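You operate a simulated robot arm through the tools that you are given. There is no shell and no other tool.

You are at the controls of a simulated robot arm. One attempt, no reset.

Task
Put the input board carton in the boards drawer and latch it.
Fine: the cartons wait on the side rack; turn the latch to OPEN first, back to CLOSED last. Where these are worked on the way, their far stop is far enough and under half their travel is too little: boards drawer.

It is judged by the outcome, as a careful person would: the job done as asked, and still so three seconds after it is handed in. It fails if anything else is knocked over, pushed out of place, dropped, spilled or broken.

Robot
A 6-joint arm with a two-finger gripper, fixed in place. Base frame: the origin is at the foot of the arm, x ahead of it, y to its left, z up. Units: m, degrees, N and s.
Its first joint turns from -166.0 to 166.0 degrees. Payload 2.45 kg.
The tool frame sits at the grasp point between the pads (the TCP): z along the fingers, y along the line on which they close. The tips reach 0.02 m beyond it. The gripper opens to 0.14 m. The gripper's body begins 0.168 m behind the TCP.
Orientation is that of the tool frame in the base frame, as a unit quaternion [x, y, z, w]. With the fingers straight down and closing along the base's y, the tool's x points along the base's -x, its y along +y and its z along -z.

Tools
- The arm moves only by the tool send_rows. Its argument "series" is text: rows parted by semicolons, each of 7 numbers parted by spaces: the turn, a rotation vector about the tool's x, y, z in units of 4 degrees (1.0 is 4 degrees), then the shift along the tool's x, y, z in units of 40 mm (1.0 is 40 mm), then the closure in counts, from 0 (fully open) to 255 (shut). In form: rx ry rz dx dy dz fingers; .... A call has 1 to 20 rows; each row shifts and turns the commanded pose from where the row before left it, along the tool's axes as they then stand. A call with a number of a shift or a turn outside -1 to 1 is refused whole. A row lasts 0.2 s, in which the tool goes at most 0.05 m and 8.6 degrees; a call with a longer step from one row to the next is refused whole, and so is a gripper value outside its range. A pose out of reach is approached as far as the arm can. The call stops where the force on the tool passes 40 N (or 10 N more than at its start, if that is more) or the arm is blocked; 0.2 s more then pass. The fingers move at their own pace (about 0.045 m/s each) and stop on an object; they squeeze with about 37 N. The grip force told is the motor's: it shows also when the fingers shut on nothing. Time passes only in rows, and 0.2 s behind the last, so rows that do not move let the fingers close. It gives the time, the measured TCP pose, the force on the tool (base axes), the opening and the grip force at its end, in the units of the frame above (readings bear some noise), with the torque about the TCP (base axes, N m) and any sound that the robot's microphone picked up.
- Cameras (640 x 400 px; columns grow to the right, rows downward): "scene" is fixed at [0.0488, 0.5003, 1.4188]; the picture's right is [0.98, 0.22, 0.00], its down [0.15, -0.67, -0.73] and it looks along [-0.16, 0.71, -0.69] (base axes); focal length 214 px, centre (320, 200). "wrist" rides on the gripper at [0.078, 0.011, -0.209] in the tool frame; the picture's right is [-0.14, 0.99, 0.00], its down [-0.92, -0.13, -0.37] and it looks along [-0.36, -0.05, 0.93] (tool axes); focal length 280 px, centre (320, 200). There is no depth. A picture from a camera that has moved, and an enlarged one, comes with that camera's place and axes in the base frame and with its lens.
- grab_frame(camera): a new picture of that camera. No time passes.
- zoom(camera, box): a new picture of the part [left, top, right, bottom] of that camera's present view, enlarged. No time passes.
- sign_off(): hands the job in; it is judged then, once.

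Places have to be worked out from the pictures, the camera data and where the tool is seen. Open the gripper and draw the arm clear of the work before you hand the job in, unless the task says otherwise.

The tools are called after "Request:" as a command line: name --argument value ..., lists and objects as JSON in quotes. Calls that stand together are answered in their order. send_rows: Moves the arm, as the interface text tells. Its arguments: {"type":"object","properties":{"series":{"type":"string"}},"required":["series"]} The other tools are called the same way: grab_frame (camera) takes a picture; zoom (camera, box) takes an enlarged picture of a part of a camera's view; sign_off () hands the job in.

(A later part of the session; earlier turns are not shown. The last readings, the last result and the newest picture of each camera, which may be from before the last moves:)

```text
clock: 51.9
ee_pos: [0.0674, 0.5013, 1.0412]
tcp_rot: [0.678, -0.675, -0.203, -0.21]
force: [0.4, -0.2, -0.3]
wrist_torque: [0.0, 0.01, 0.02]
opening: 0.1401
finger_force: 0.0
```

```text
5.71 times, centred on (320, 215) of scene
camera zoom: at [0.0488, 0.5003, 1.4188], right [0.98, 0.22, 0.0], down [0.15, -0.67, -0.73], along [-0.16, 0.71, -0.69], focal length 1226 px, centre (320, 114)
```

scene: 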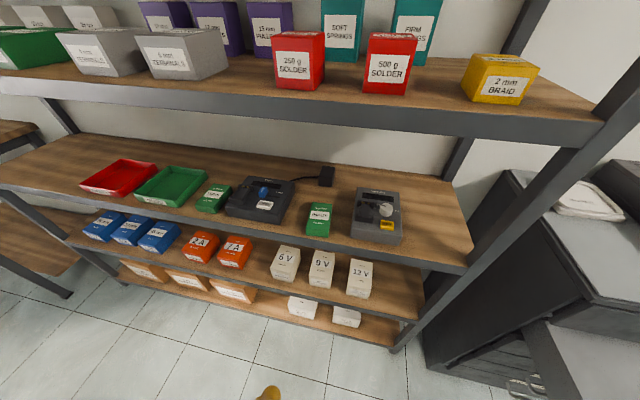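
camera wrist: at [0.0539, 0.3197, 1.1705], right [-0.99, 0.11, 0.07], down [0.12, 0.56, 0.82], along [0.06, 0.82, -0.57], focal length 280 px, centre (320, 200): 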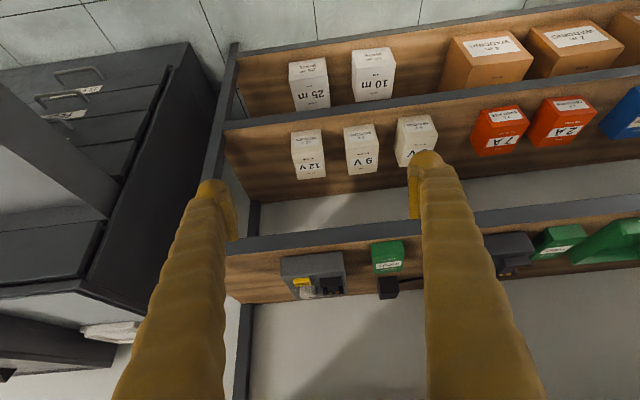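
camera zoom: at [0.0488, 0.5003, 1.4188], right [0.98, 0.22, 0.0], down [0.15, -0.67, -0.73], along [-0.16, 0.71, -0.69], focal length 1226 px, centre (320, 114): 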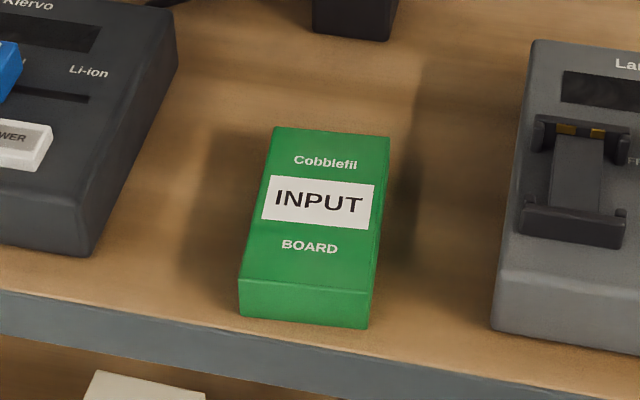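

Carton: top corners give centre (−0.045, 0.922), yaw ≈ +6°, 64×106×32 mm, top z≈0.945, shelf z≈0.913; the neighbouring charger starts at x≈0.05. I'll steepen the tool to ~25° tilt, match yaw, set a 100 mm opening and move in front of the rack.

Request:
send_rows --series "0 1 0 0 0 0 73; 0 1 0 0 0 0 73; 0 0.2 0 0 0 0 73; -0.32 0 -0.68 0 0 0 73; -0.31 0 -0.68 0 0 0 73; 0 0 0 -0.82 0.25 0.383 73; 0 0 0 -0.82 0.25 0.383 73; 0 0 0 -0.82 0.25 0.383 73; 0 0 0 -0.82 0.25 0.383 73; 0 0 0 -0.82 0.25 0.383 73; 0 0 0 -0.82 0.25 0.383 73; 0 0 0 -0.82 0.25 0.383 73; 0 0 0 -0.82 0.25 0.383 73; 0 0 0 0 0 0 73"

Request:
grab_frame --camera "wrist"

Request:
grab_frame --camera "scene"

```text
clock: 54.5
ee_pos: [0.0288, 0.6441, 1.0746]
tcp_rot: [0.699, -0.676, -0.164, -0.167]
force: [-0.3, 0.1, 0.2]
wrist_torque: [-0.08, -0.12, -0.09]
opening: 0.1001
finger_force: 0.0
stopped in row 12: the arm was blocked; the commanded pose is now the measured one
```

```text
taken
camera wrist: at [0.0194, 0.4794, 1.2246], right [-0.99, 0.09, 0.05], down [0.1, 0.65, 0.75], along [0.04, 0.75, -0.66], focal length 280 px, centre (320, 200)
```

wrist: 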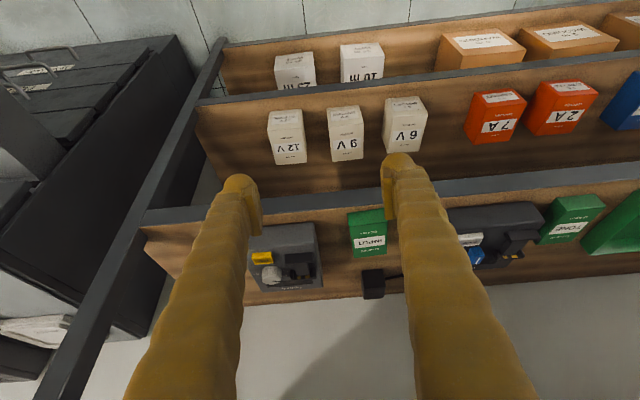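

```text
taken
```

scene: 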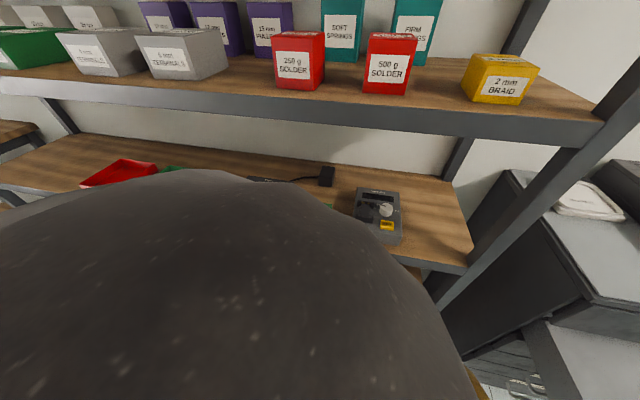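

The arm was blocked with no tool force at (0.03, 0.644, 1.075): probably an upstream joint limit or fold. I'll try lowering first (well in front of the rack, which starts at y≈0.86) and see how it tracks.

Request:
send_rows --series "0 0 0 0 0 0 73; 0 0 0 0.21 0 0.45 73; 0 0 0 0.21 0 0.45 73; 0 0 0 0.21 0 0.45 73; 0 0 0 0.21 0 0.45 73; 0 0 0 0 0 0 73"

Request:
grab_frame --camera "scene"

```text
clock: 55.9
ee_pos: [0.0226, 0.6431, 1.0112]
tcp_rot: [0.701, -0.67, -0.172, -0.175]
force: [0.0, -0.5, -0.9]
wrist_torque: [0.02, 0.03, -0.03]
opening: 0.1
finger_force: 0.0
```

```text
taken
```

scene: 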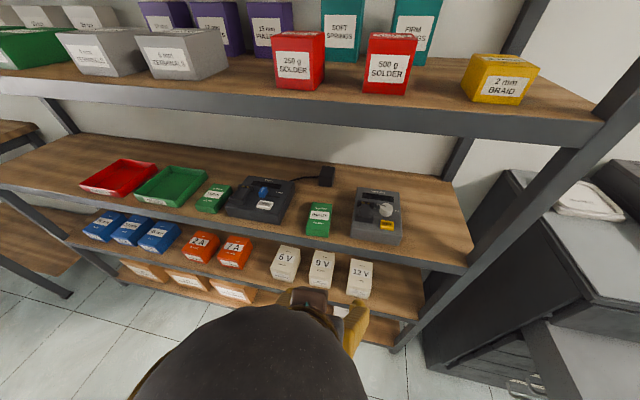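

It tracks again when lower (the wrist was likely up near the fixed camera). I'll go forward at z≈1.01 and add the remaining yaw.

Request:
send_rows --series "0 0 0 -0.38 0.147 0.205 73; 0 0 0 -0.76 0.294 0.41 73; 0 0 0 -0.76 0.294 0.41 73; 0 0 0 -0.76 0.294 0.41 73; 0 0 0 -0.76 0.294 0.41 73; 0 0 0 -0.38 0.147 0.205 73; 0 0 0 0 0 0 73"

Request:
grab_frame --camera "wrist"

Request:
grab_frame --camera "scene"

```text
clock: 57.0
ee_pos: [0.0295, 0.7706, 1.12]
tcp_rot: [-0.66, 0.682, 0.218, 0.228]
force: [-0.9, 0.0, -0.1]
wrist_torque: [-0.04, -0.1, -0.11]
opening: 0.0999
finger_force: 0.0
stopped in row 5: the arm was blocked; the commanded pose is now the measured one
```

```text
taken
camera wrist: at [0.0104, 0.583, 1.2416], right [-0.99, 0.15, 0.08], down [0.14, 0.51, 0.85], along [0.08, 0.85, -0.53], focal length 280 px, centre (320, 200)
```

wrist: 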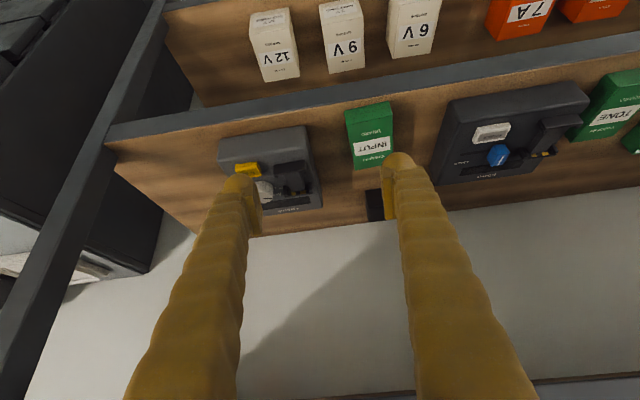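

```text
taken
```

scene: 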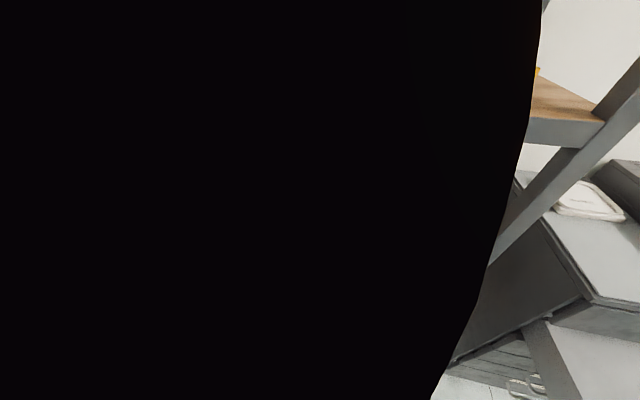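

The arm deviated upward rather than following, then reported blocked – looks like a wrist/elbow configuration problem rather than contact. I'll test with a tiny downward/back move to see whether it tracks from here.

Request:
send_rows --series "0 0 0 0 0 0 73; 0 0 0 0 0 0 73; 0 0 0 0.12 0 0.16 73; 0 0 0 0.12 0 0.16 73; 0 0 0 0 0 0 73"

Request:
grab_frame --camera "scene"

Request:
grab_frame --camera "wrist"

```text
clock: 58.5
ee_pos: [0.0366, 0.7773, 1.1266]
tcp_rot: [-0.653, 0.682, 0.226, 0.239]
force: [-1.2, 0.0, 0.2]
wrist_torque: [-0.01, -0.09, -0.06]
opening: 0.0997
finger_force: 0.0
stopped in row 5: the arm was blocked; the commanded pose is now the measured one
```

```text
taken
```

scene: 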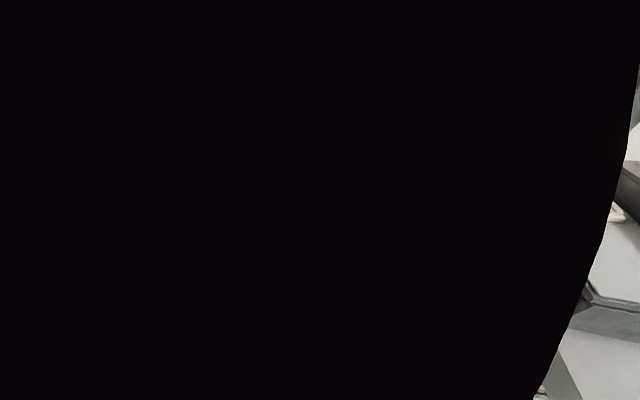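

```text
taken
camera wrist: at [0.016, 0.5863, 1.2415], right [-0.98, 0.15, 0.08], down [0.15, 0.48, 0.86], along [0.09, 0.86, -0.5], focal length 280 px, centre (320, 200)
```

wrist: 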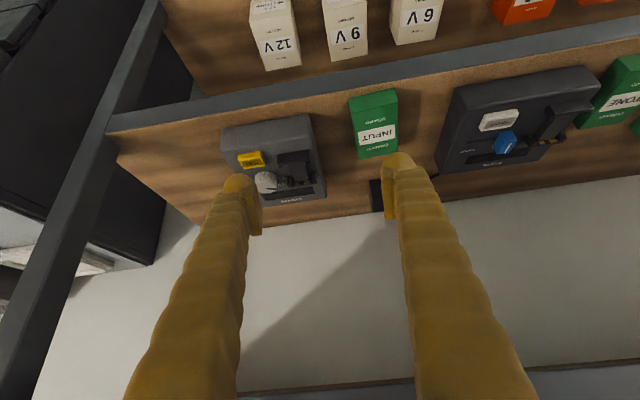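

Even with a hold, the arm gets pushed up/+x, as if some link rests against something. I'll back off (+x, −y, slightly up) and look around for what's in the way.

Request:
send_rows --series "0 0 0 0.35 -0.65 -0.515 73; 0 0 0 0.35 -0.65 -0.515 73; 0 0 0 0.35 -0.65 -0.515 73; 0 0 0 0.35 -0.65 -0.515 73; 0 0 0 0 0 0 73"

Request:
grab_frame --camera "scene"

Request:
grab_frame --camera "wrist"

```text
clock: 59.6
ee_pos: [0.1342, 0.6767, 1.1427]
tcp_rot: [-0.656, 0.683, 0.221, 0.233]
force: [0.6, 0.0, -0.1]
wrist_torque: [-0.02, -0.02, 0.03]
opening: 0.1001
finger_force: 0.1
```

```text
taken
```

scene: 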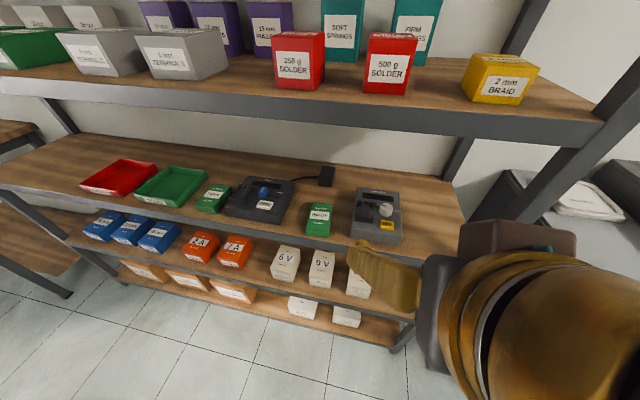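

```text
taken
camera wrist: at [0.1141, 0.4881, 1.2623], right [-0.99, 0.15, 0.08], down [0.15, 0.5, 0.85], along [0.09, 0.85, -0.52], focal length 280 px, centre (320, 200)
```

wrist: 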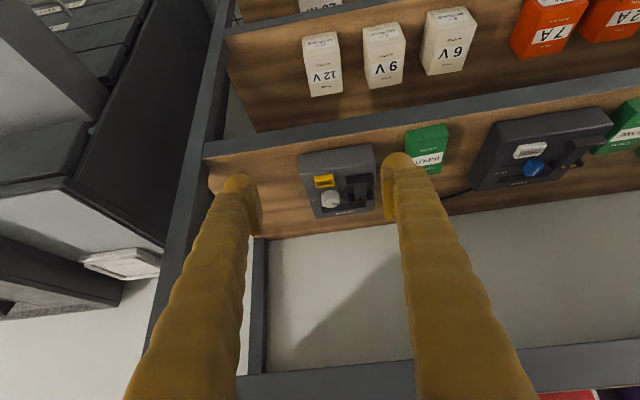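

Away from x≈0.05 it tracks perfectly, and the scene view shows my wrist right beside the camera — so the fixed scene camera at (0.05, 0.50, 1.42) is probably a physical obstacle. I'll extend forward and down at x≈0.13 first and see where the forearm lies relative to it.

Request:
send_rows --series "0 0 0 -0.05 0.02 0.94 73; 0 0 0 -0.05 0.02 0.94 73; 0 0 0 -0.05 0.02 0.94 73; 0 0 0 -0.05 0.02 0.94 73; 0 0 0 0 0 0 73"

Request:
grab_frame --camera "scene"

Request:
grab_frame --camera "wrist"

```text
clock: 60.9
ee_pos: [0.1303, 0.7747, 1.0375]
tcp_rot: [-0.658, 0.679, 0.225, 0.235]
force: [-0.3, 0.3, 0.0]
wrist_torque: [0.0, 0.0, -0.02]
opening: 0.1
finger_force: 0.1
```

```text
taken
```

scene: 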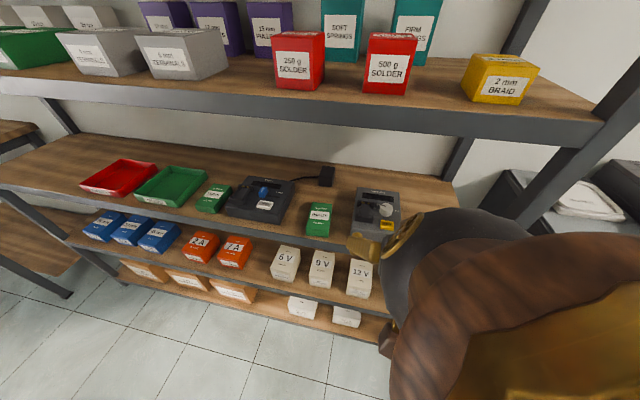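

```text
taken
camera wrist: at [0.1113, 0.5855, 1.1544], right [-0.99, 0.14, 0.08], down [0.14, 0.49, 0.86], along [0.08, 0.86, -0.51], focal length 280 px, centre (320, 200)
```

wrist: 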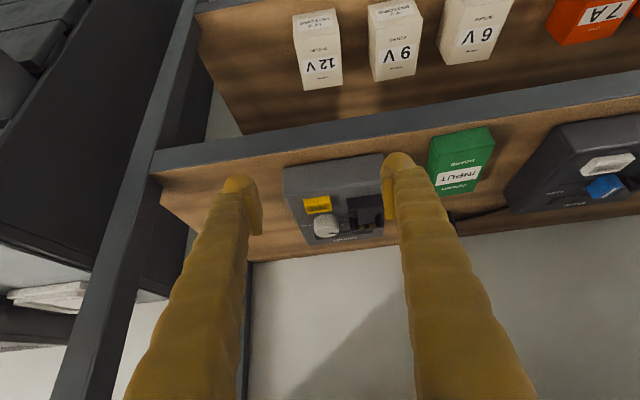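

The forearm passes just right of and below the camera. More tilt and more reach would lower it, so I tilt to ~45°, lower to z≈0.98 at y≈0.80 (still in front of the shelf), then check the clearance again.

Request:
send_rows --series "0 -0.9 0 0 0 0 73; 0 -0.9 0 0 0 0 73; 0 0 0 0.25 0 0.65 73; 0 0 0 0.25 0 0.65 73; 0 0 0 0 0 0 73"

Request:
grab_frame --camera "scene"

```text
clock: 62.0
ee_pos: [0.1251, 0.7944, 0.9975]
tcp_rot: [-0.644, 0.661, 0.265, 0.278]
force: [0.2, -0.4, -0.1]
wrist_torque: [0.02, 0.0, 0.0]
opening: 0.1001
finger_force: 0.1
out of reach, approached as far as the arm can: row 2, 3
```

```text
taken
```

scene: 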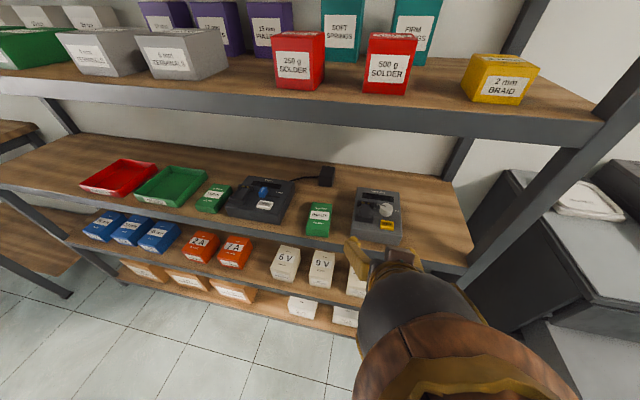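

Tilt is 45° now and the forearm sits well under the camera. I'll swing −x slowly, adding yaw, and check tracking.

Request:
send_rows --series "-0.34 0 -0.34 0.03 0.6 0.04 73; -0.34 0 -0.34 0.03 0.6 0.04 73; -0.34 0 -0.34 0.03 0.6 0.04 73; 0 0 0 0 0 0 73"

Request:
grab_frame --camera "scene"

```text
clock: 63.0
ee_pos: [0.061, 0.7982, 0.9783]
tcp_rot: [0.674, -0.635, -0.273, -0.259]
force: [1.1, 1.0, 0.6]
wrist_torque: [0.01, 0.04, -0.01]
opening: 0.0998
finger_force: 0.2
```

```text
taken
```

scene: 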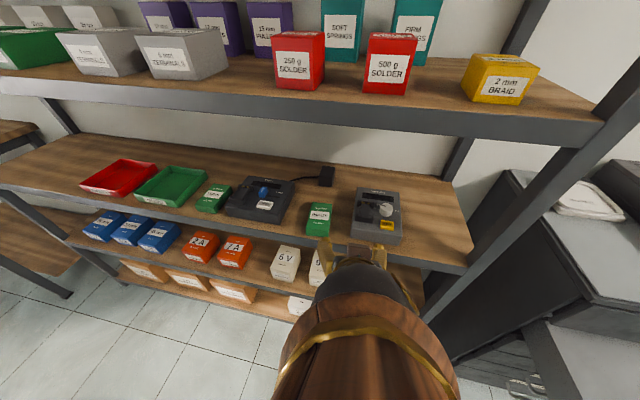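

Tracking well now. Continue to x≈−0.03 with the remaining yaw.

Request:
send_rows --series "-0.24 0 -0.24 0 0.58 0 73; -0.24 0 -0.24 0 0.58 0 73; 0 0 0 0 0.58 0 73; 0 0 0 0 0.58 0 73; 0 0 0 0 0 0 73"

Request:
grab_frame --camera "scene"

Request:
grab_frame --camera "wrist"

```text
clock: 64.5
ee_pos: [0.0467, 0.7947, 0.9698]
tcp_rot: [0.658, -0.654, -0.262, -0.265]
force: [-1.1, 0.5, -0.5]
wrist_torque: [0.02, -0.07, -0.11]
opening: 0.1001
finger_force: 0.1
stopped in row 5: the arm was blocked; the commanded pose is now the measured one
```

```text
taken
```

scene: 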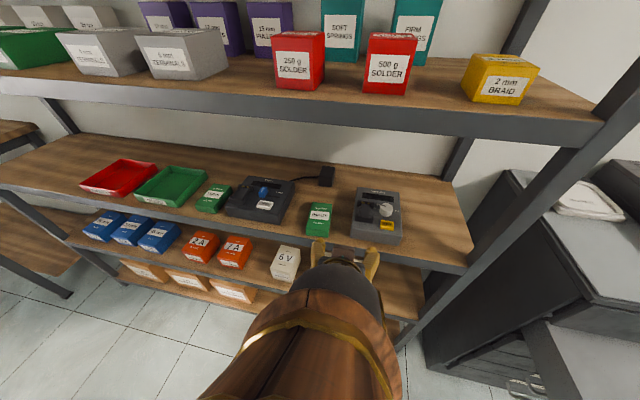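

```text
taken
camera wrist: at [0.035, 0.5932, 1.0671], right [-0.99, 0.09, 0.09], down [0.12, 0.41, 0.9], along [0.05, 0.91, -0.42], focal length 280 px, centre (320, 200)
```

wrist: 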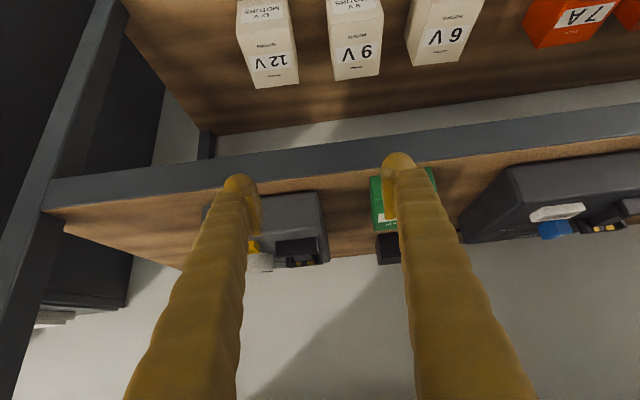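

The block always comes at base azimuth ≈87°, regardless of height — something left of the arm seems to stop it. I'll back off and point the wrist camera toward −x to see what it is.

Request:
send_rows --series "0 0 0 0.3 -0.7 -0.3 73; 0 0 0 0.3 -0.7 -0.3 73; 0 0 0 0.5 -0.7 -0.3 73; 0 0 0 0.5 -0.7 -0.3 73; 0 0 0 0.5 -0.7 -0.3 73; 0 0 0 0.5 -0.7 -0.3 73; 0 0 0 0.5 -0.7 -0.3 73; 0 0 0 0.5 -0.7 -0.3 73; 0 0 0 0 0 0 73"

Request:
grab_frame --camera "scene"

```text
clock: 66.5
ee_pos: [0.2642, 0.6277, 0.9387]
tcp_rot: [0.662, -0.65, -0.264, -0.262]
force: [1.1, 0.6, 0.2]
wrist_torque: [-0.03, 0.02, -0.02]
opening: 0.0996
finger_force: 0.1
```

```text
taken
```

scene: 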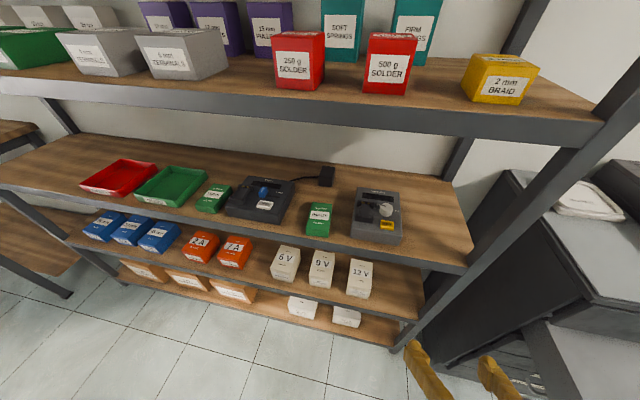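

Now yaw the tool toward −x to look left.

Request:
send_rows --series "-0.9 0 -0.9 0 0 0 73; -0.9 0 -0.9 0 0 0 73; -0.9 0 -0.9 0 0 0 73; -0.9 0 -0.9 0 0 0 73; -0.9 0 -0.9 0 0 0 73; -0.9 0 -0.9 0 0 0 73; -0.9 0 -0.9 0 0 0 73; -0.9 0 -0.9 0 0 0 73; -0.9 0 -0.9 0 0 0 73; -0.9 0 -0.9 0 0 0 73; -0.9 0 -0.9 0 0 0 73; -0.9 0 -0.9 0 0 0 73; 0 0 0 0 0 0 73"

Request:
grab_frame --camera "wrist"

```text
clock: 69.2
ee_pos: [0.2635, 0.6264, 0.939]
tcp_rot: [0.899, -0.228, -0.366, -0.083]
force: [0.5, 0.3, 0.4]
wrist_torque: [-0.02, 0.0, 0.04]
opening: 0.1003
finger_force: 0.0
```

```text
taken
camera wrist: at [0.437, 0.5244, 1.035], right [-0.55, -0.83, 0.11], down [-0.29, 0.32, 0.9], along [-0.78, 0.46, -0.41], focal length 280 px, centre (320, 200)
```

wrist: 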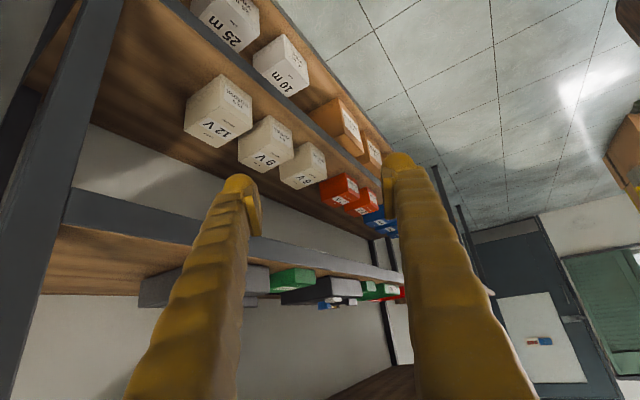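

A door and open floor are visible to the left, with something brown at the right edge. Rotating further to see the space beside and behind the arm's left.

Request:
send_rows --series "-0.9 0 -0.9 0 0 0 73; -0.9 0 -0.9 0 0 0 73; -0.9 0 -0.9 0 0 0 73; -0.9 0 -0.9 0 0 0 73; -0.9 0 -0.9 0 0 0 73; -0.9 0 -0.9 0 0 0 73; -0.9 0 -0.9 0 0 0 73; -0.9 0 -0.9 0 0 0 73; 0 0 0 0 0 0 73"

Request:
grab_frame --camera "wrist"

```text
clock: 71.2
ee_pos: [0.2644, 0.6272, 0.9394]
tcp_rot: [0.918, 0.098, -0.38, 0.053]
force: [-0.4, -0.1, 0.1]
wrist_torque: [0.03, 0.03, -0.02]
opening: 0.1002
finger_force: 0.1
```

```text
taken
camera wrist: at [0.4629, 0.6635, 1.0317], right [0.12, -0.98, 0.12], down [-0.41, 0.06, 0.91], along [-0.9, -0.16, -0.4], focal length 280 px, centre (320, 200)
```

wrist: 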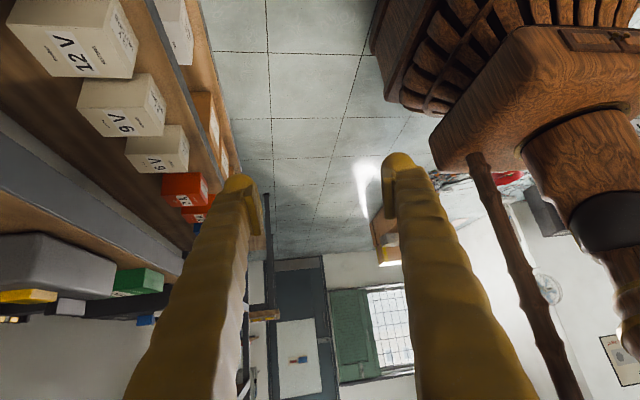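

There it is: the arm stands on a plinth with a thin upright post at its corner on the left side; an arm link likely hits that post. Zooming in.

Request:
zoom --camera "wrist" --box '[400, 0, 640, 200]'

Request:
zoom --camera "wrist" --box '[440, 140, 640, 400]'

```text
2.00 times, centred on (520, 100) of wrist
camera zoom: at [0.4629, 0.6635, 1.0317], right [0.12, -0.98, 0.12], down [-0.41, 0.06, 0.91], along [-0.9, -0.16, -0.4], focal length 561 px, centre (-80, 400)
```

zoom: 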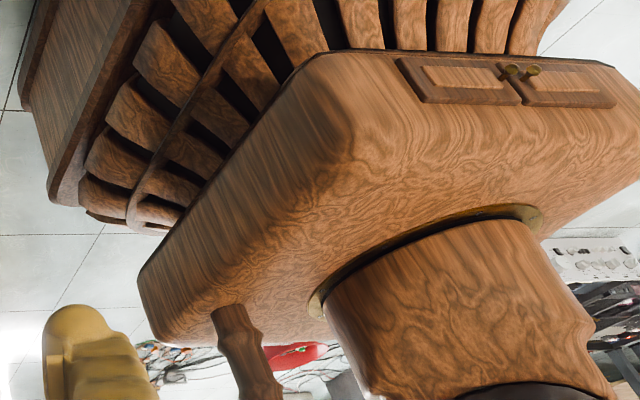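

```text
1.54 times, centred on (540, 270) of wrist
camera zoom: at [0.4629, 0.6635, 1.0317], right [0.12, -0.98, 0.12], down [-0.41, 0.06, 0.91], along [-0.9, -0.16, -0.4], focal length 431 px, centre (-18, 92)
```

zoom: 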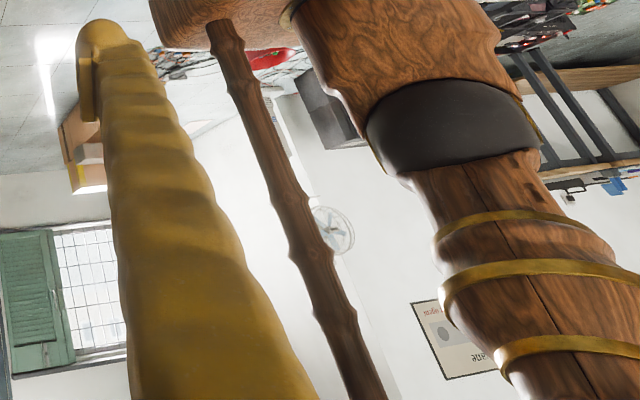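

The base stands on a plinth with a post near (−0.05, 0.19), so the upper arm can't swing past ≈85°. Better plan: grip the carton lengthwise (106 mm, fingers closing along y) with the tool pointing −x and down, so the wrist stays on the +x side. That needs a 180° roll to bring the camera on top; rolling back now.

Request:
send_rows --series "0 0 1 0 0 0 73; 0 0 1 0 0 0 73; 0 0 1 0 0 0 73; 0 0 1 0 0 0 73; 0 0 1 0 0 0 73; 0 0 1 0 0 0 73; 0 0 1 0 0 0 73; 0 0 1 0 0 0 73; 0 0 1 0 0 0 73; 0 0 1 0 0 0 73; 0 0 1 0 0 0 73; 0 0 1 0 0 0 73; 0 0 1 0 0 0 73; 0 0 1 0 0 0 73; 0 0 1 0 0 0 73; 0 0 1 0 0 0 73; 0 0 1 0 0 0 73; 0 0 1 0 0 0 73; 0 0 1 0 0 0 73; 0 0 1 0 0 0 73"

Request:
send_rows --series "0 0 1 0 0 0 0; 0 0 1 0 0 0 0; 0 0 1 0 0 0 0; 0 0 1 0 0 0 0; 0 0 1 0 0 0 0; 0 0 1 0 0 0 0; 0 0 1 0 0 0 0; 0 0 1 0 0 0 0; 0 0 1 0 0 0 0; 0 0 1 0 0 0 0; 0 0 1 0 0 0 0; 0 0 1 0 0 0 0; 0 0 1 0 0 0 0; 0 0 1 0 0 0 0; 0 0 1 0 0 0 0; 0 0 1 0 0 0 0; 0 0 1 0 0 0 0; 0 0 1 0 0 0 0; 0 0 1 0 0 0 0; 0 0 1 0 0 0 0"

Request:
grab_frame --camera "wrist"

```text
clock: 75.5
ee_pos: [0.2642, 0.6272, 0.9383]
tcp_rot: [0.766, -0.516, -0.256, 0.285]
force: [-0.1, 0.4, 0.0]
wrist_torque: [-0.02, -0.03, -0.02]
opening: 0.1001
finger_force: 0.0
```

```text
clock: 79.7
ee_pos: [0.2642, 0.6271, 0.9391]
tcp_rot: [-0.255, 0.888, 0.013, -0.383]
force: [-0.4, -1.5, 0.0]
wrist_torque: [-0.02, -0.02, -0.03]
opening: 0.14
finger_force: 0.0
```

```text
taken
camera wrist: at [0.3567, 0.6361, 1.1418], right [-0.36, 0.92, 0.12], down [0.84, 0.38, -0.39], along [-0.41, -0.04, -0.91], focal length 280 px, centre (320, 200)
```

wrist: 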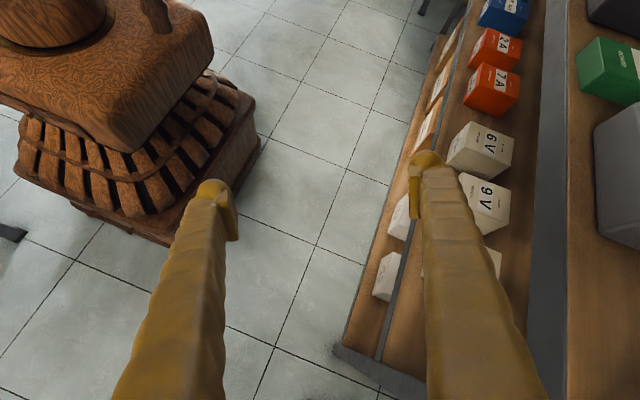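

Roll done with the arm clear. Now orient to ~57° tilt pointing −x (fingers closing along y) and move in front of the carton at y≈0.76, z≈1.0.

Request:
send_rows --series "-0.401 0.37 0.909 0 0 0 0; -0.401 0.37 0.909 0 0 0 0; -0.401 0.37 0.909 0 0 0 0; -0.401 0.37 0.909 0 0 0 0; -0.401 0.37 0.909 0 0 0 0; -0.401 0.37 0.909 0 0 0 0; -0.401 0.37 0.909 0 0 0 0; 0 0 0 0.594 0.399 0.605 0; 0 0 0 0.594 0.399 0.605 0; 0 0 0 0.594 0.399 0.605 0; 0 0 0 0.594 0.399 0.605 0; 0 0 0 0.594 0.399 0.605 0; 0 0 0 0.594 0.399 0.605 0; 0 0 0 0.594 0.399 0.605 0; 0 0 0 0.594 0.399 0.605 0; 0 0 0 0 0 0 0"

Request:
grab_frame --camera "wrist"

Request:
grab_frame --camera "scene"

```text
clock: 83.0
ee_pos: [-0.0069, 0.7458, 0.9931]
tcp_rot: [-0.016, 0.879, -0.009, -0.477]
force: [-0.9, 0.6, 0.7]
wrist_torque: [0.02, 0.05, -0.01]
opening: 0.1401
finger_force: 0.1
```

```text
taken
camera wrist: at [0.1254, 0.761, 1.1733], right [0.04, 0.99, -0.12], down [0.81, -0.1, -0.57], along [-0.58, -0.07, -0.81], focal length 280 px, centre (320, 200)
```

wrist: 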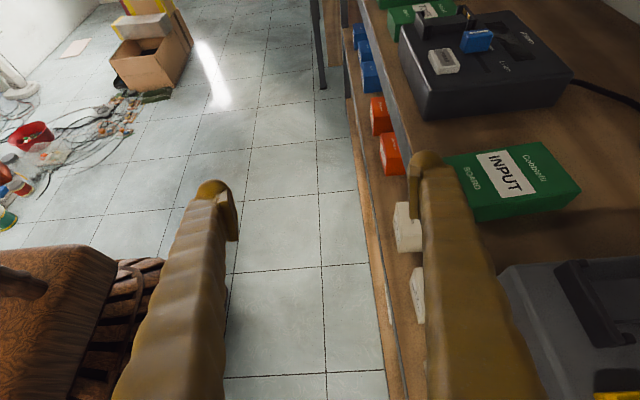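

```text
taken
```

scene: 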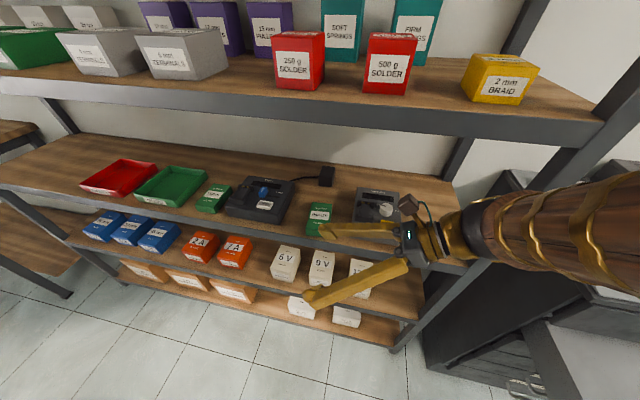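

Tracks perfectly in this configuration. Zooming on the carton from here to refine its position.

Request:
zoom --camera "wrist" --box '[420, 120, 600, 240]'

Request:
zoom --camera "scene" --box '[280, 180, 440, 310]'

```text
3.33 times, centred on (510, 180) of wrist
camera zoom: at [0.1254, 0.761, 1.1733], right [0.04, 0.99, -0.12], down [0.81, -0.1, -0.57], along [-0.58, -0.07, -0.81], focal length 935 px, centre (-313, 267)
```

zoom: 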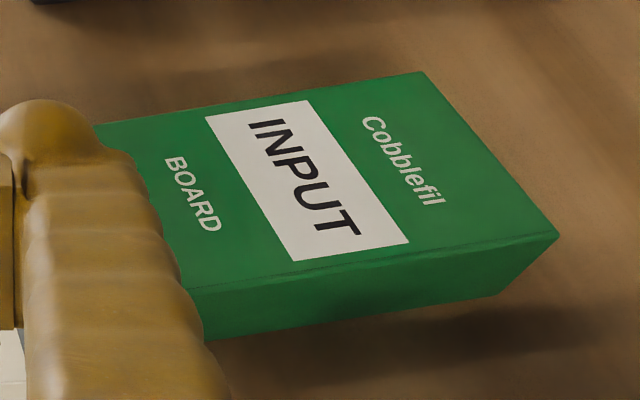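

```text
3.08 times, centred on (360, 245) of scene
camera zoom: at [0.0488, 0.5003, 1.4188], right [0.98, 0.22, 0.0], down [0.15, -0.67, -0.73], along [-0.16, 0.71, -0.69], focal length 660 px, centre (197, 62)
```

zoom: 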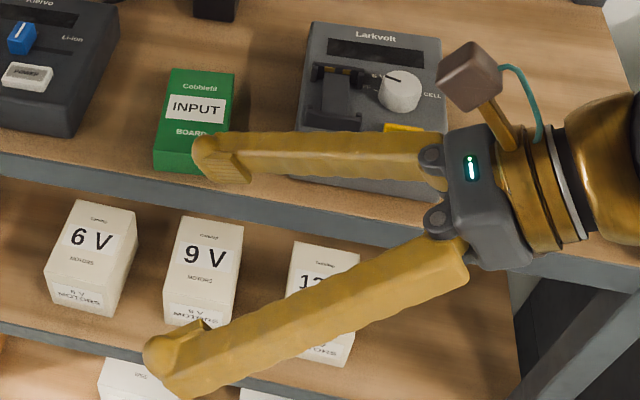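

Carton position confirmed: centre (−0.045, 0.922), top 0.945. Moving in over it at z≈0.988 with fingers straddling it lengthwise.

Request:
send_rows --series "0 0 0 0.052 0.6 0.124 0; 0 0 0 0.052 0.886 0.124 0; 0 0 0 0.052 0.886 0.124 0; 0 0 0 0.052 0.886 0.124 0; 0 0 0 0.052 0.7 0.124 0; 0 0 0 0 0.472 0 0; 0 0 0 0 0 0 0"

Request:
grab_frame --camera "wrist"

Request:
grab_frame --camera "scene"

```text
clock: 84.7
ee_pos: [-0.0399, 0.9192, 0.9866]
tcp_rot: [-0.016, 0.878, -0.009, -0.478]
force: [1.0, 0.6, 0.1]
wrist_torque: [-0.02, -0.02, -0.01]
opening: 0.1396
finger_force: 0.1
```

```text
taken
camera wrist: at [0.0918, 0.9366, 1.1664], right [0.04, 0.99, -0.12], down [0.81, -0.1, -0.57], along [-0.58, -0.07, -0.81], focal length 280 px, centre (320, 200)
```

wrist: 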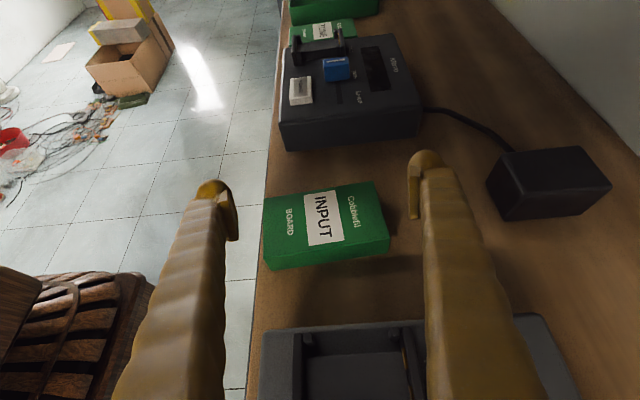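

```text
taken
```

scene: 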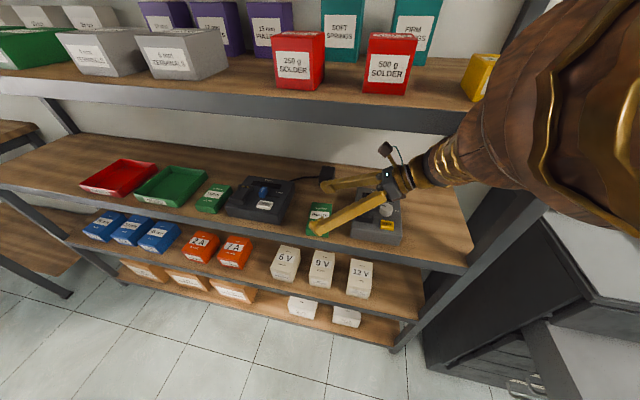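

The fingers straddle the carton with room at both ends. Lowering 44 mm to bring the pads alongside the end faces.

Request:
send_rows --series "0 0 0 -0.3 0.07 0.194 0; 0 0 0 -0.3 0 0.194 0; 0 0 0 -0.2 0 0.13 0; 0 0 0 -0.12 0 0.078 0; 0 0 0 0 0 0 0"

Request:
grab_frame --camera "wrist"

Request:
zoom --camera "scene" --box '[280, 150, 440, 260]'

```text
clock: 85.8
ee_pos: [-0.0402, 0.924, 0.9452]
tcp_rot: [-0.015, 0.879, -0.007, -0.477]
force: [-0.2, 0.8, 0.2]
wrist_torque: [-0.02, 0.0, 0.01]
opening: 0.1399
finger_force: 0.0
```

```text
taken
camera wrist: at [0.0916, 0.9399, 1.1245], right [0.04, 0.99, -0.11], down [0.81, -0.1, -0.57], along [-0.58, -0.07, -0.81], focal length 280 px, centre (320, 200)
```

wrist: 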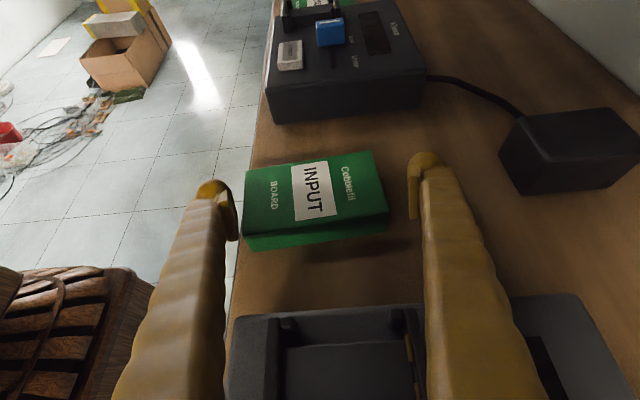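

```text
3.64 times, centred on (360, 205) of scene
camera zoom: at [0.0488, 0.5003, 1.4188], right [0.98, 0.22, 0.0], down [0.15, -0.67, -0.73], along [-0.16, 0.71, -0.69], focal length 780 px, centre (174, 182)
```

zoom: 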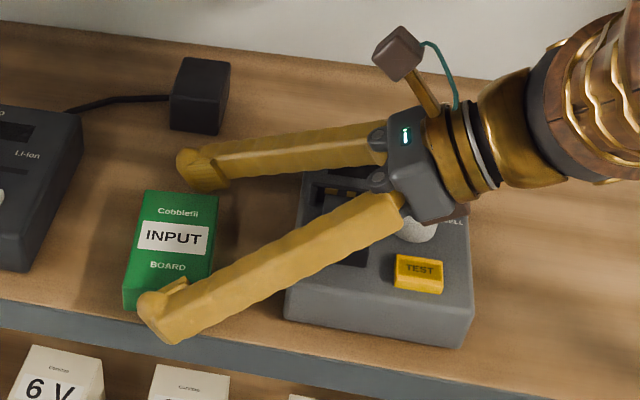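

The pads flank the carton; the carton sits ~6 mm toward −y of centre. I'll shift 6 mm, lower 3 mm more, and close.

Request:
send_rows --series "0 0 0 -0.063 -0.15 0.04 0; 0 0 0 0 0 0 0; 0 0 0 0 0 0 255; 0 0 0 0 0 0 255; 0 0 0 0 0 0 255; 0 0 0 0 0 0 255; 0 0 0 0 0 0 255; 0 0 0 0 0 0 255"

Request:
grab_frame --camera "wrist"

Request:
zoom --camera "scene" --box '[280, 150, 440, 260]'

```text
clock: 87.7
ee_pos: [-0.0399, 0.9178, 0.9423]
tcp_rot: [-0.017, 0.879, -0.009, -0.477]
force: [0.3, -0.6, 2.9]
wrist_torque: [0.04, -0.09, -0.04]
opening: 0.122
finger_force: 37.2
```

```text
taken
camera wrist: at [0.0918, 0.934, 1.1217], right [0.04, 0.99, -0.11], down [0.81, -0.1, -0.57], along [-0.58, -0.07, -0.81], focal length 280 px, centre (320, 200)
```

wrist: 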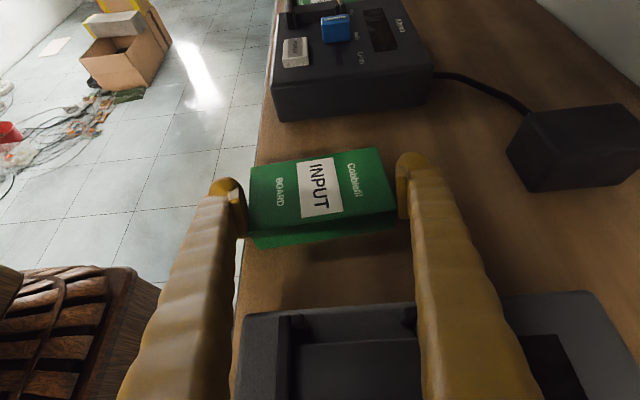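

```text
3.64 times, centred on (360, 205) of scene
camera zoom: at [0.0488, 0.5003, 1.4188], right [0.98, 0.22, 0.0], down [0.15, -0.67, -0.73], along [-0.16, 0.71, -0.69], focal length 780 px, centre (174, 182)
```

zoom: 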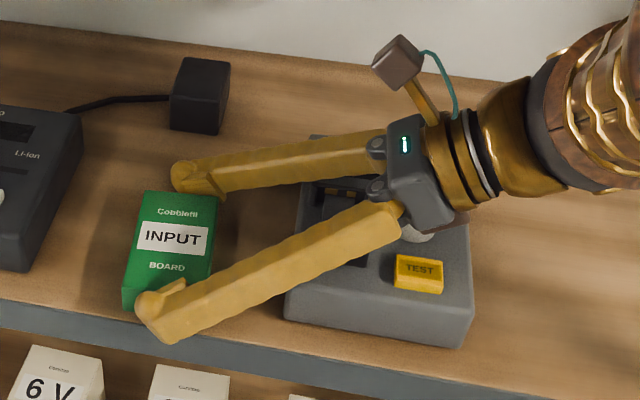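

Grip force 37 N with a balanced net force, so both pads are on the carton's ends. Lift slowly 3 cm and verify.

Request:
send_rows --series "0 0 0 0.1 0 -0.065 255; 0 0 0 0.2 0 -0.13 255; 0 0 0 0.2 0 -0.13 255; 0 0 0 0.2 0 -0.13 255; 0 0 0 0 0 0 255"

Request:
grab_frame --camera "wrist"

Request:
zoom --camera "scene" --box '[280, 150, 440, 260]'

```text
clock: 88.8
ee_pos: [-0.0408, 0.9186, 0.9756]
tcp_rot: [-0.016, 0.879, -0.009, -0.477]
force: [-0.4, 0.5, -2.0]
wrist_torque: [0.03, -0.02, -0.01]
opening: 0.1223
finger_force: 36.5
```

```text
taken
camera wrist: at [0.0917, 0.9336, 1.1547], right [0.04, 0.99, -0.12], down [0.81, -0.1, -0.57], along [-0.58, -0.07, -0.81], focal length 280 px, centre (320, 200)
```

wrist: 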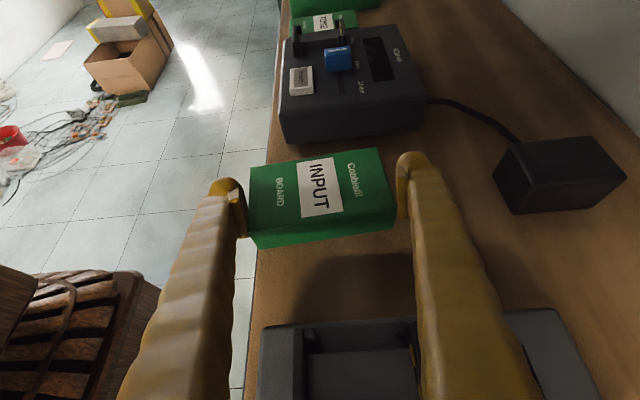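

```text
3.64 times, centred on (360, 205) of scene
camera zoom: at [0.0488, 0.5003, 1.4188], right [0.98, 0.22, 0.0], down [0.15, -0.67, -0.73], along [-0.16, 0.71, -0.69], focal length 780 px, centre (174, 182)
```

zoom: 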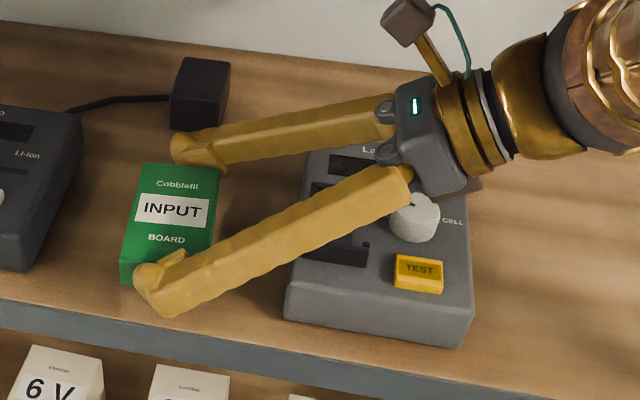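

The carton is lifted cleanly and level. Now back out of the rack (−y), then toward +x.

Request:
send_rows --series "0 0 0 0.06 -0.4 0 255; 0 0 0 0.06 -0.786 0 255; 0 0 0 0.06 -0.786 0 255; 0 0 0 0.06 -0.786 0 255; 0 0 0 0.06 -0.786 0 255; 0 0 0 0.06 -0.786 0 255; 0 0 0 0.06 -0.786 0 255; 0 0 0 0 -0.386 0 255; 0 0 0 -0.3 -0.1 -0.5 255; 0 0 0 -0.43 -0.19 -0.83 255; 0 0 0 -0.43 -0.19 -0.83 255; 0 0 0 -0.43 -0.19 -0.83 255; 0 0 0 -0.43 -0.19 -0.83 255; 0 0 0 -0.43 -0.19 -0.83 255; 0 0 0 -0.43 -0.19 -0.83 255; 0 0 0 -0.43 -0.19 -0.83 255; 0 0 0 -0.13 -0.09 -0.33 255; 0 0 0 0 0 0 255"

Request:
grab_frame --camera "wrist"

Request:
grab_frame --camera "scene"

```text
clock: 92.7
ee_pos: [0.2583, 0.6485, 1.0173]
tcp_rot: [-0.016, 0.879, -0.009, -0.477]
force: [0.5, -0.5, -1.4]
wrist_torque: [0.01, -0.01, -0.03]
opening: 0.1217
finger_force: 37.1
```

```text
taken
camera wrist: at [0.3908, 0.6635, 1.1976], right [0.04, 0.99, -0.11], down [0.81, -0.1, -0.57], along [-0.58, -0.07, -0.81], focal length 280 px, centre (320, 200)
```

wrist: 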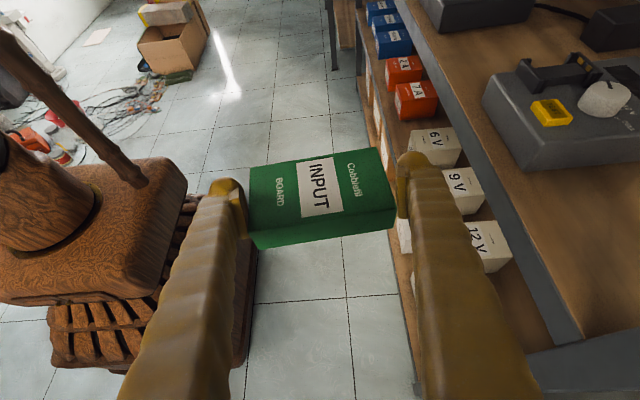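

```text
taken
```

scene: 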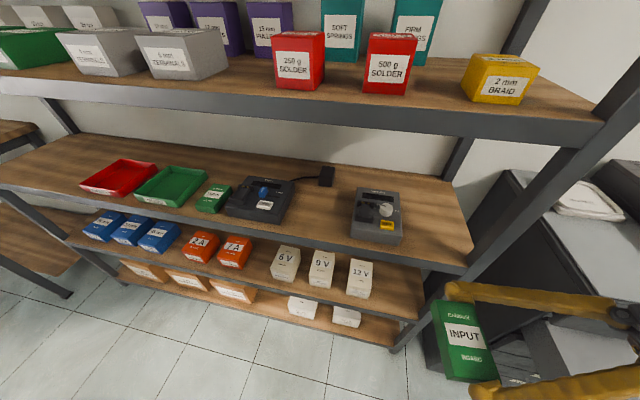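

Carton secure. Now yaw −92° about vertical so the tool points +y, keeping the carton level.

Request:
send_rows --series "-0.965 0 0.627 0 0 0 255; -0.965 0 0.627 0 0 0 255; -0.965 0 0.627 0 0 0 255; -0.965 0 0.627 0 0 0 255; -0.965 0 0.627 0 0 0 255; -0.965 0 0.627 0 0 0 255; -0.965 0 0.627 0 0 0 255; -0.965 0 0.627 0 0 0 255; -0.965 0 0.627 0 0 0 255; -0.965 0 0.627 0 0 0 255; 0 0 0 0 0 0 255"

Request:
grab_frame --camera "wrist"

```text
clock: 95.0
ee_pos: [0.2586, 0.6483, 1.0177]
tcp_rot: [0.33, 0.815, 0.179, -0.442]
force: [0.6, -0.5, -1.5]
wrist_torque: [0.0, 0.01, -0.07]
opening: 0.1213
finger_force: 36.7
```

```text
taken
camera wrist: at [0.3613, 0.5634, 1.1982], right [0.74, 0.66, -0.12], down [0.49, -0.65, -0.57], along [-0.45, 0.37, -0.81], focal length 280 px, centre (320, 200)
```

wrist: 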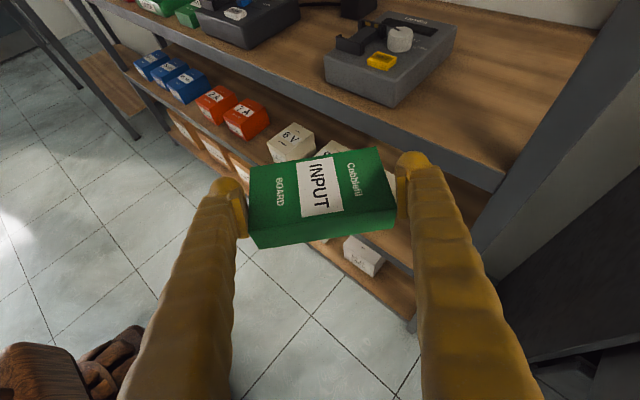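

Good; finish the remaining 46°.

Request:
send_rows --series "-0.965 0 0.627 0 0 0 255; -0.965 0 0.627 0 0 0 255; -0.965 0 0.627 0 0 0 255; -0.965 0 0.627 0 0 0 255; -0.965 0 0.627 0 0 0 255; -0.965 0 0.627 0 0 0 255; -0.965 0 0.627 0 0 0 255; -0.965 0 0.627 0 0 0 255; -0.965 0 0.627 0 0 0 255; -0.965 0 0.627 0 0 0 255; 0 0 0 0 0 0 255"

Request:
grab_frame --camera "wrist"

```text
clock: 97.5
ee_pos: [0.2592, 0.6481, 1.0188]
tcp_rot: [0.622, 0.621, 0.337, -0.337]
force: [0.4, 0.6, -0.7]
wrist_torque: [0.01, 0.02, -0.02]
opening: 0.1213
finger_force: 37.4
```

```text
taken
camera wrist: at [0.2692, 0.5151, 1.1981], right [0.99, -0.07, -0.12], down [-0.13, -0.81, -0.57], along [-0.05, 0.58, -0.81], focal length 280 px, centre (320, 200)
```

wrist: 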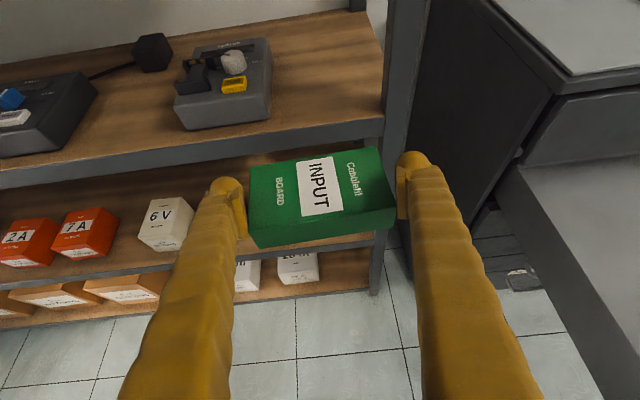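

Tool points +y with the carton level. Move +x over the open drawer, staying high.

Request:
send_rows --series "0 0 0 -0.057 0.5 -0.087 255; 0 0 0 -0.057 0.93 -0.087 255; 0 0 0 -0.057 0.93 -0.087 255; 0 0 0 -0.057 0.93 -0.087 255; 0 0 0 -0.057 0.93 -0.087 255; 0 0 0 -0.057 0.93 -0.087 255; 0 0 0 -0.057 0.93 -0.087 255; 0 0 0 -0.057 0.93 -0.087 255; 0 0 0 -0.057 0.93 -0.087 255; 0 0 0 -0.057 0.93 -0.087 255; 0 0 0 -0.057 0.93 -0.087 255; 0 0 0 -0.057 0.93 -0.087 255; 0 0 0 0 0.43 0 255; 0 0 0 0 0 0 255"

Request:
grab_frame --camera "wrist"

Request:
grab_frame --camera "scene"

```text
clock: 100.5
ee_pos: [0.7066, 0.597, 1.0171]
tcp_rot: [0.622, 0.621, 0.337, -0.337]
force: [-1.1, 0.3, -2.0]
wrist_torque: [0.0, 0.01, -0.01]
opening: 0.1212
finger_force: 37.1
```

```text
taken
camera wrist: at [0.7161, 0.4653, 1.1971], right [0.99, -0.07, -0.12], down [-0.13, -0.81, -0.57], along [-0.05, 0.58, -0.81], focal length 280 px, centre (320, 200)
```

wrist: 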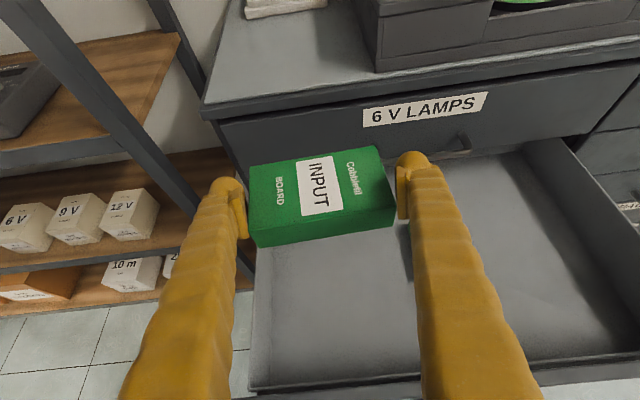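

```text
taken
```

scene: 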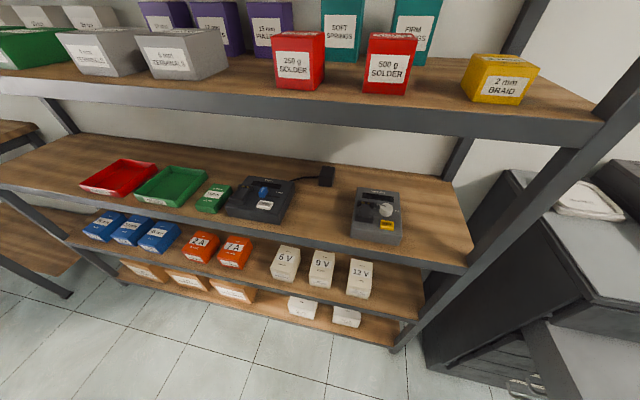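

The drawer floor to the left is clear (left inner wall at x≈0.57). Descending diagonally to (0.703, 0.70, 0.80), still above the floor.

Request:
send_rows --series "0 0 0 -0.524 -0.015 0.852 255; 0 0 0 -0.524 -0.015 0.852 255; 0 0 0 -0.524 -0.015 0.852 255; 0 0 0 -0.524 -0.015 0.852 255; 0 0 0 -0.524 -0.015 0.852 255; 0 0 0 -0.524 -0.015 0.852 255; 0 0 0 0 0 0 255"

Request:
grab_frame --camera "wrist"

Request:
zoom --camera "scene" --box '[440, 250, 640, 400]'

```text
clock: 102.0
ee_pos: [0.7015, 0.7012, 0.8]
tcp_rot: [0.623, 0.621, 0.337, -0.336]
force: [0.3, 1.2, -0.9]
wrist_torque: [-0.01, 0.01, 0.0]
opening: 0.1211
finger_force: 37.2
```

```text
taken
camera wrist: at [0.7115, 0.5679, 0.9798], right [0.99, -0.07, -0.12], down [-0.13, -0.81, -0.57], along [-0.05, 0.58, -0.81], focal length 280 px, centre (320, 200)
```

wrist: 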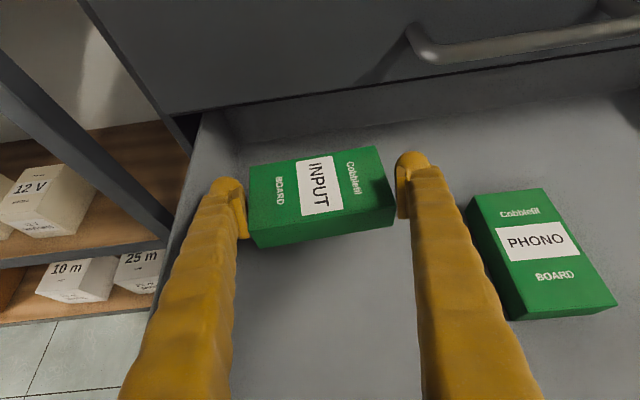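

```text
2.67 times, centred on (540, 325) of scene
camera zoom: at [0.0488, 0.5003, 1.4188], right [0.98, 0.22, 0.0], down [0.15, -0.67, -0.73], along [-0.16, 0.71, -0.69], focal length 572 px, centre (-267, -133)
```

zoom: 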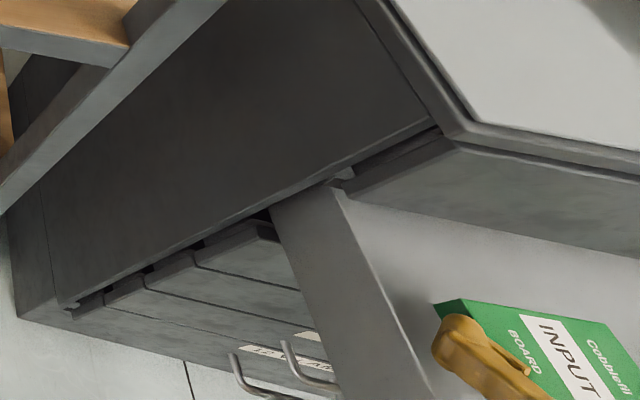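

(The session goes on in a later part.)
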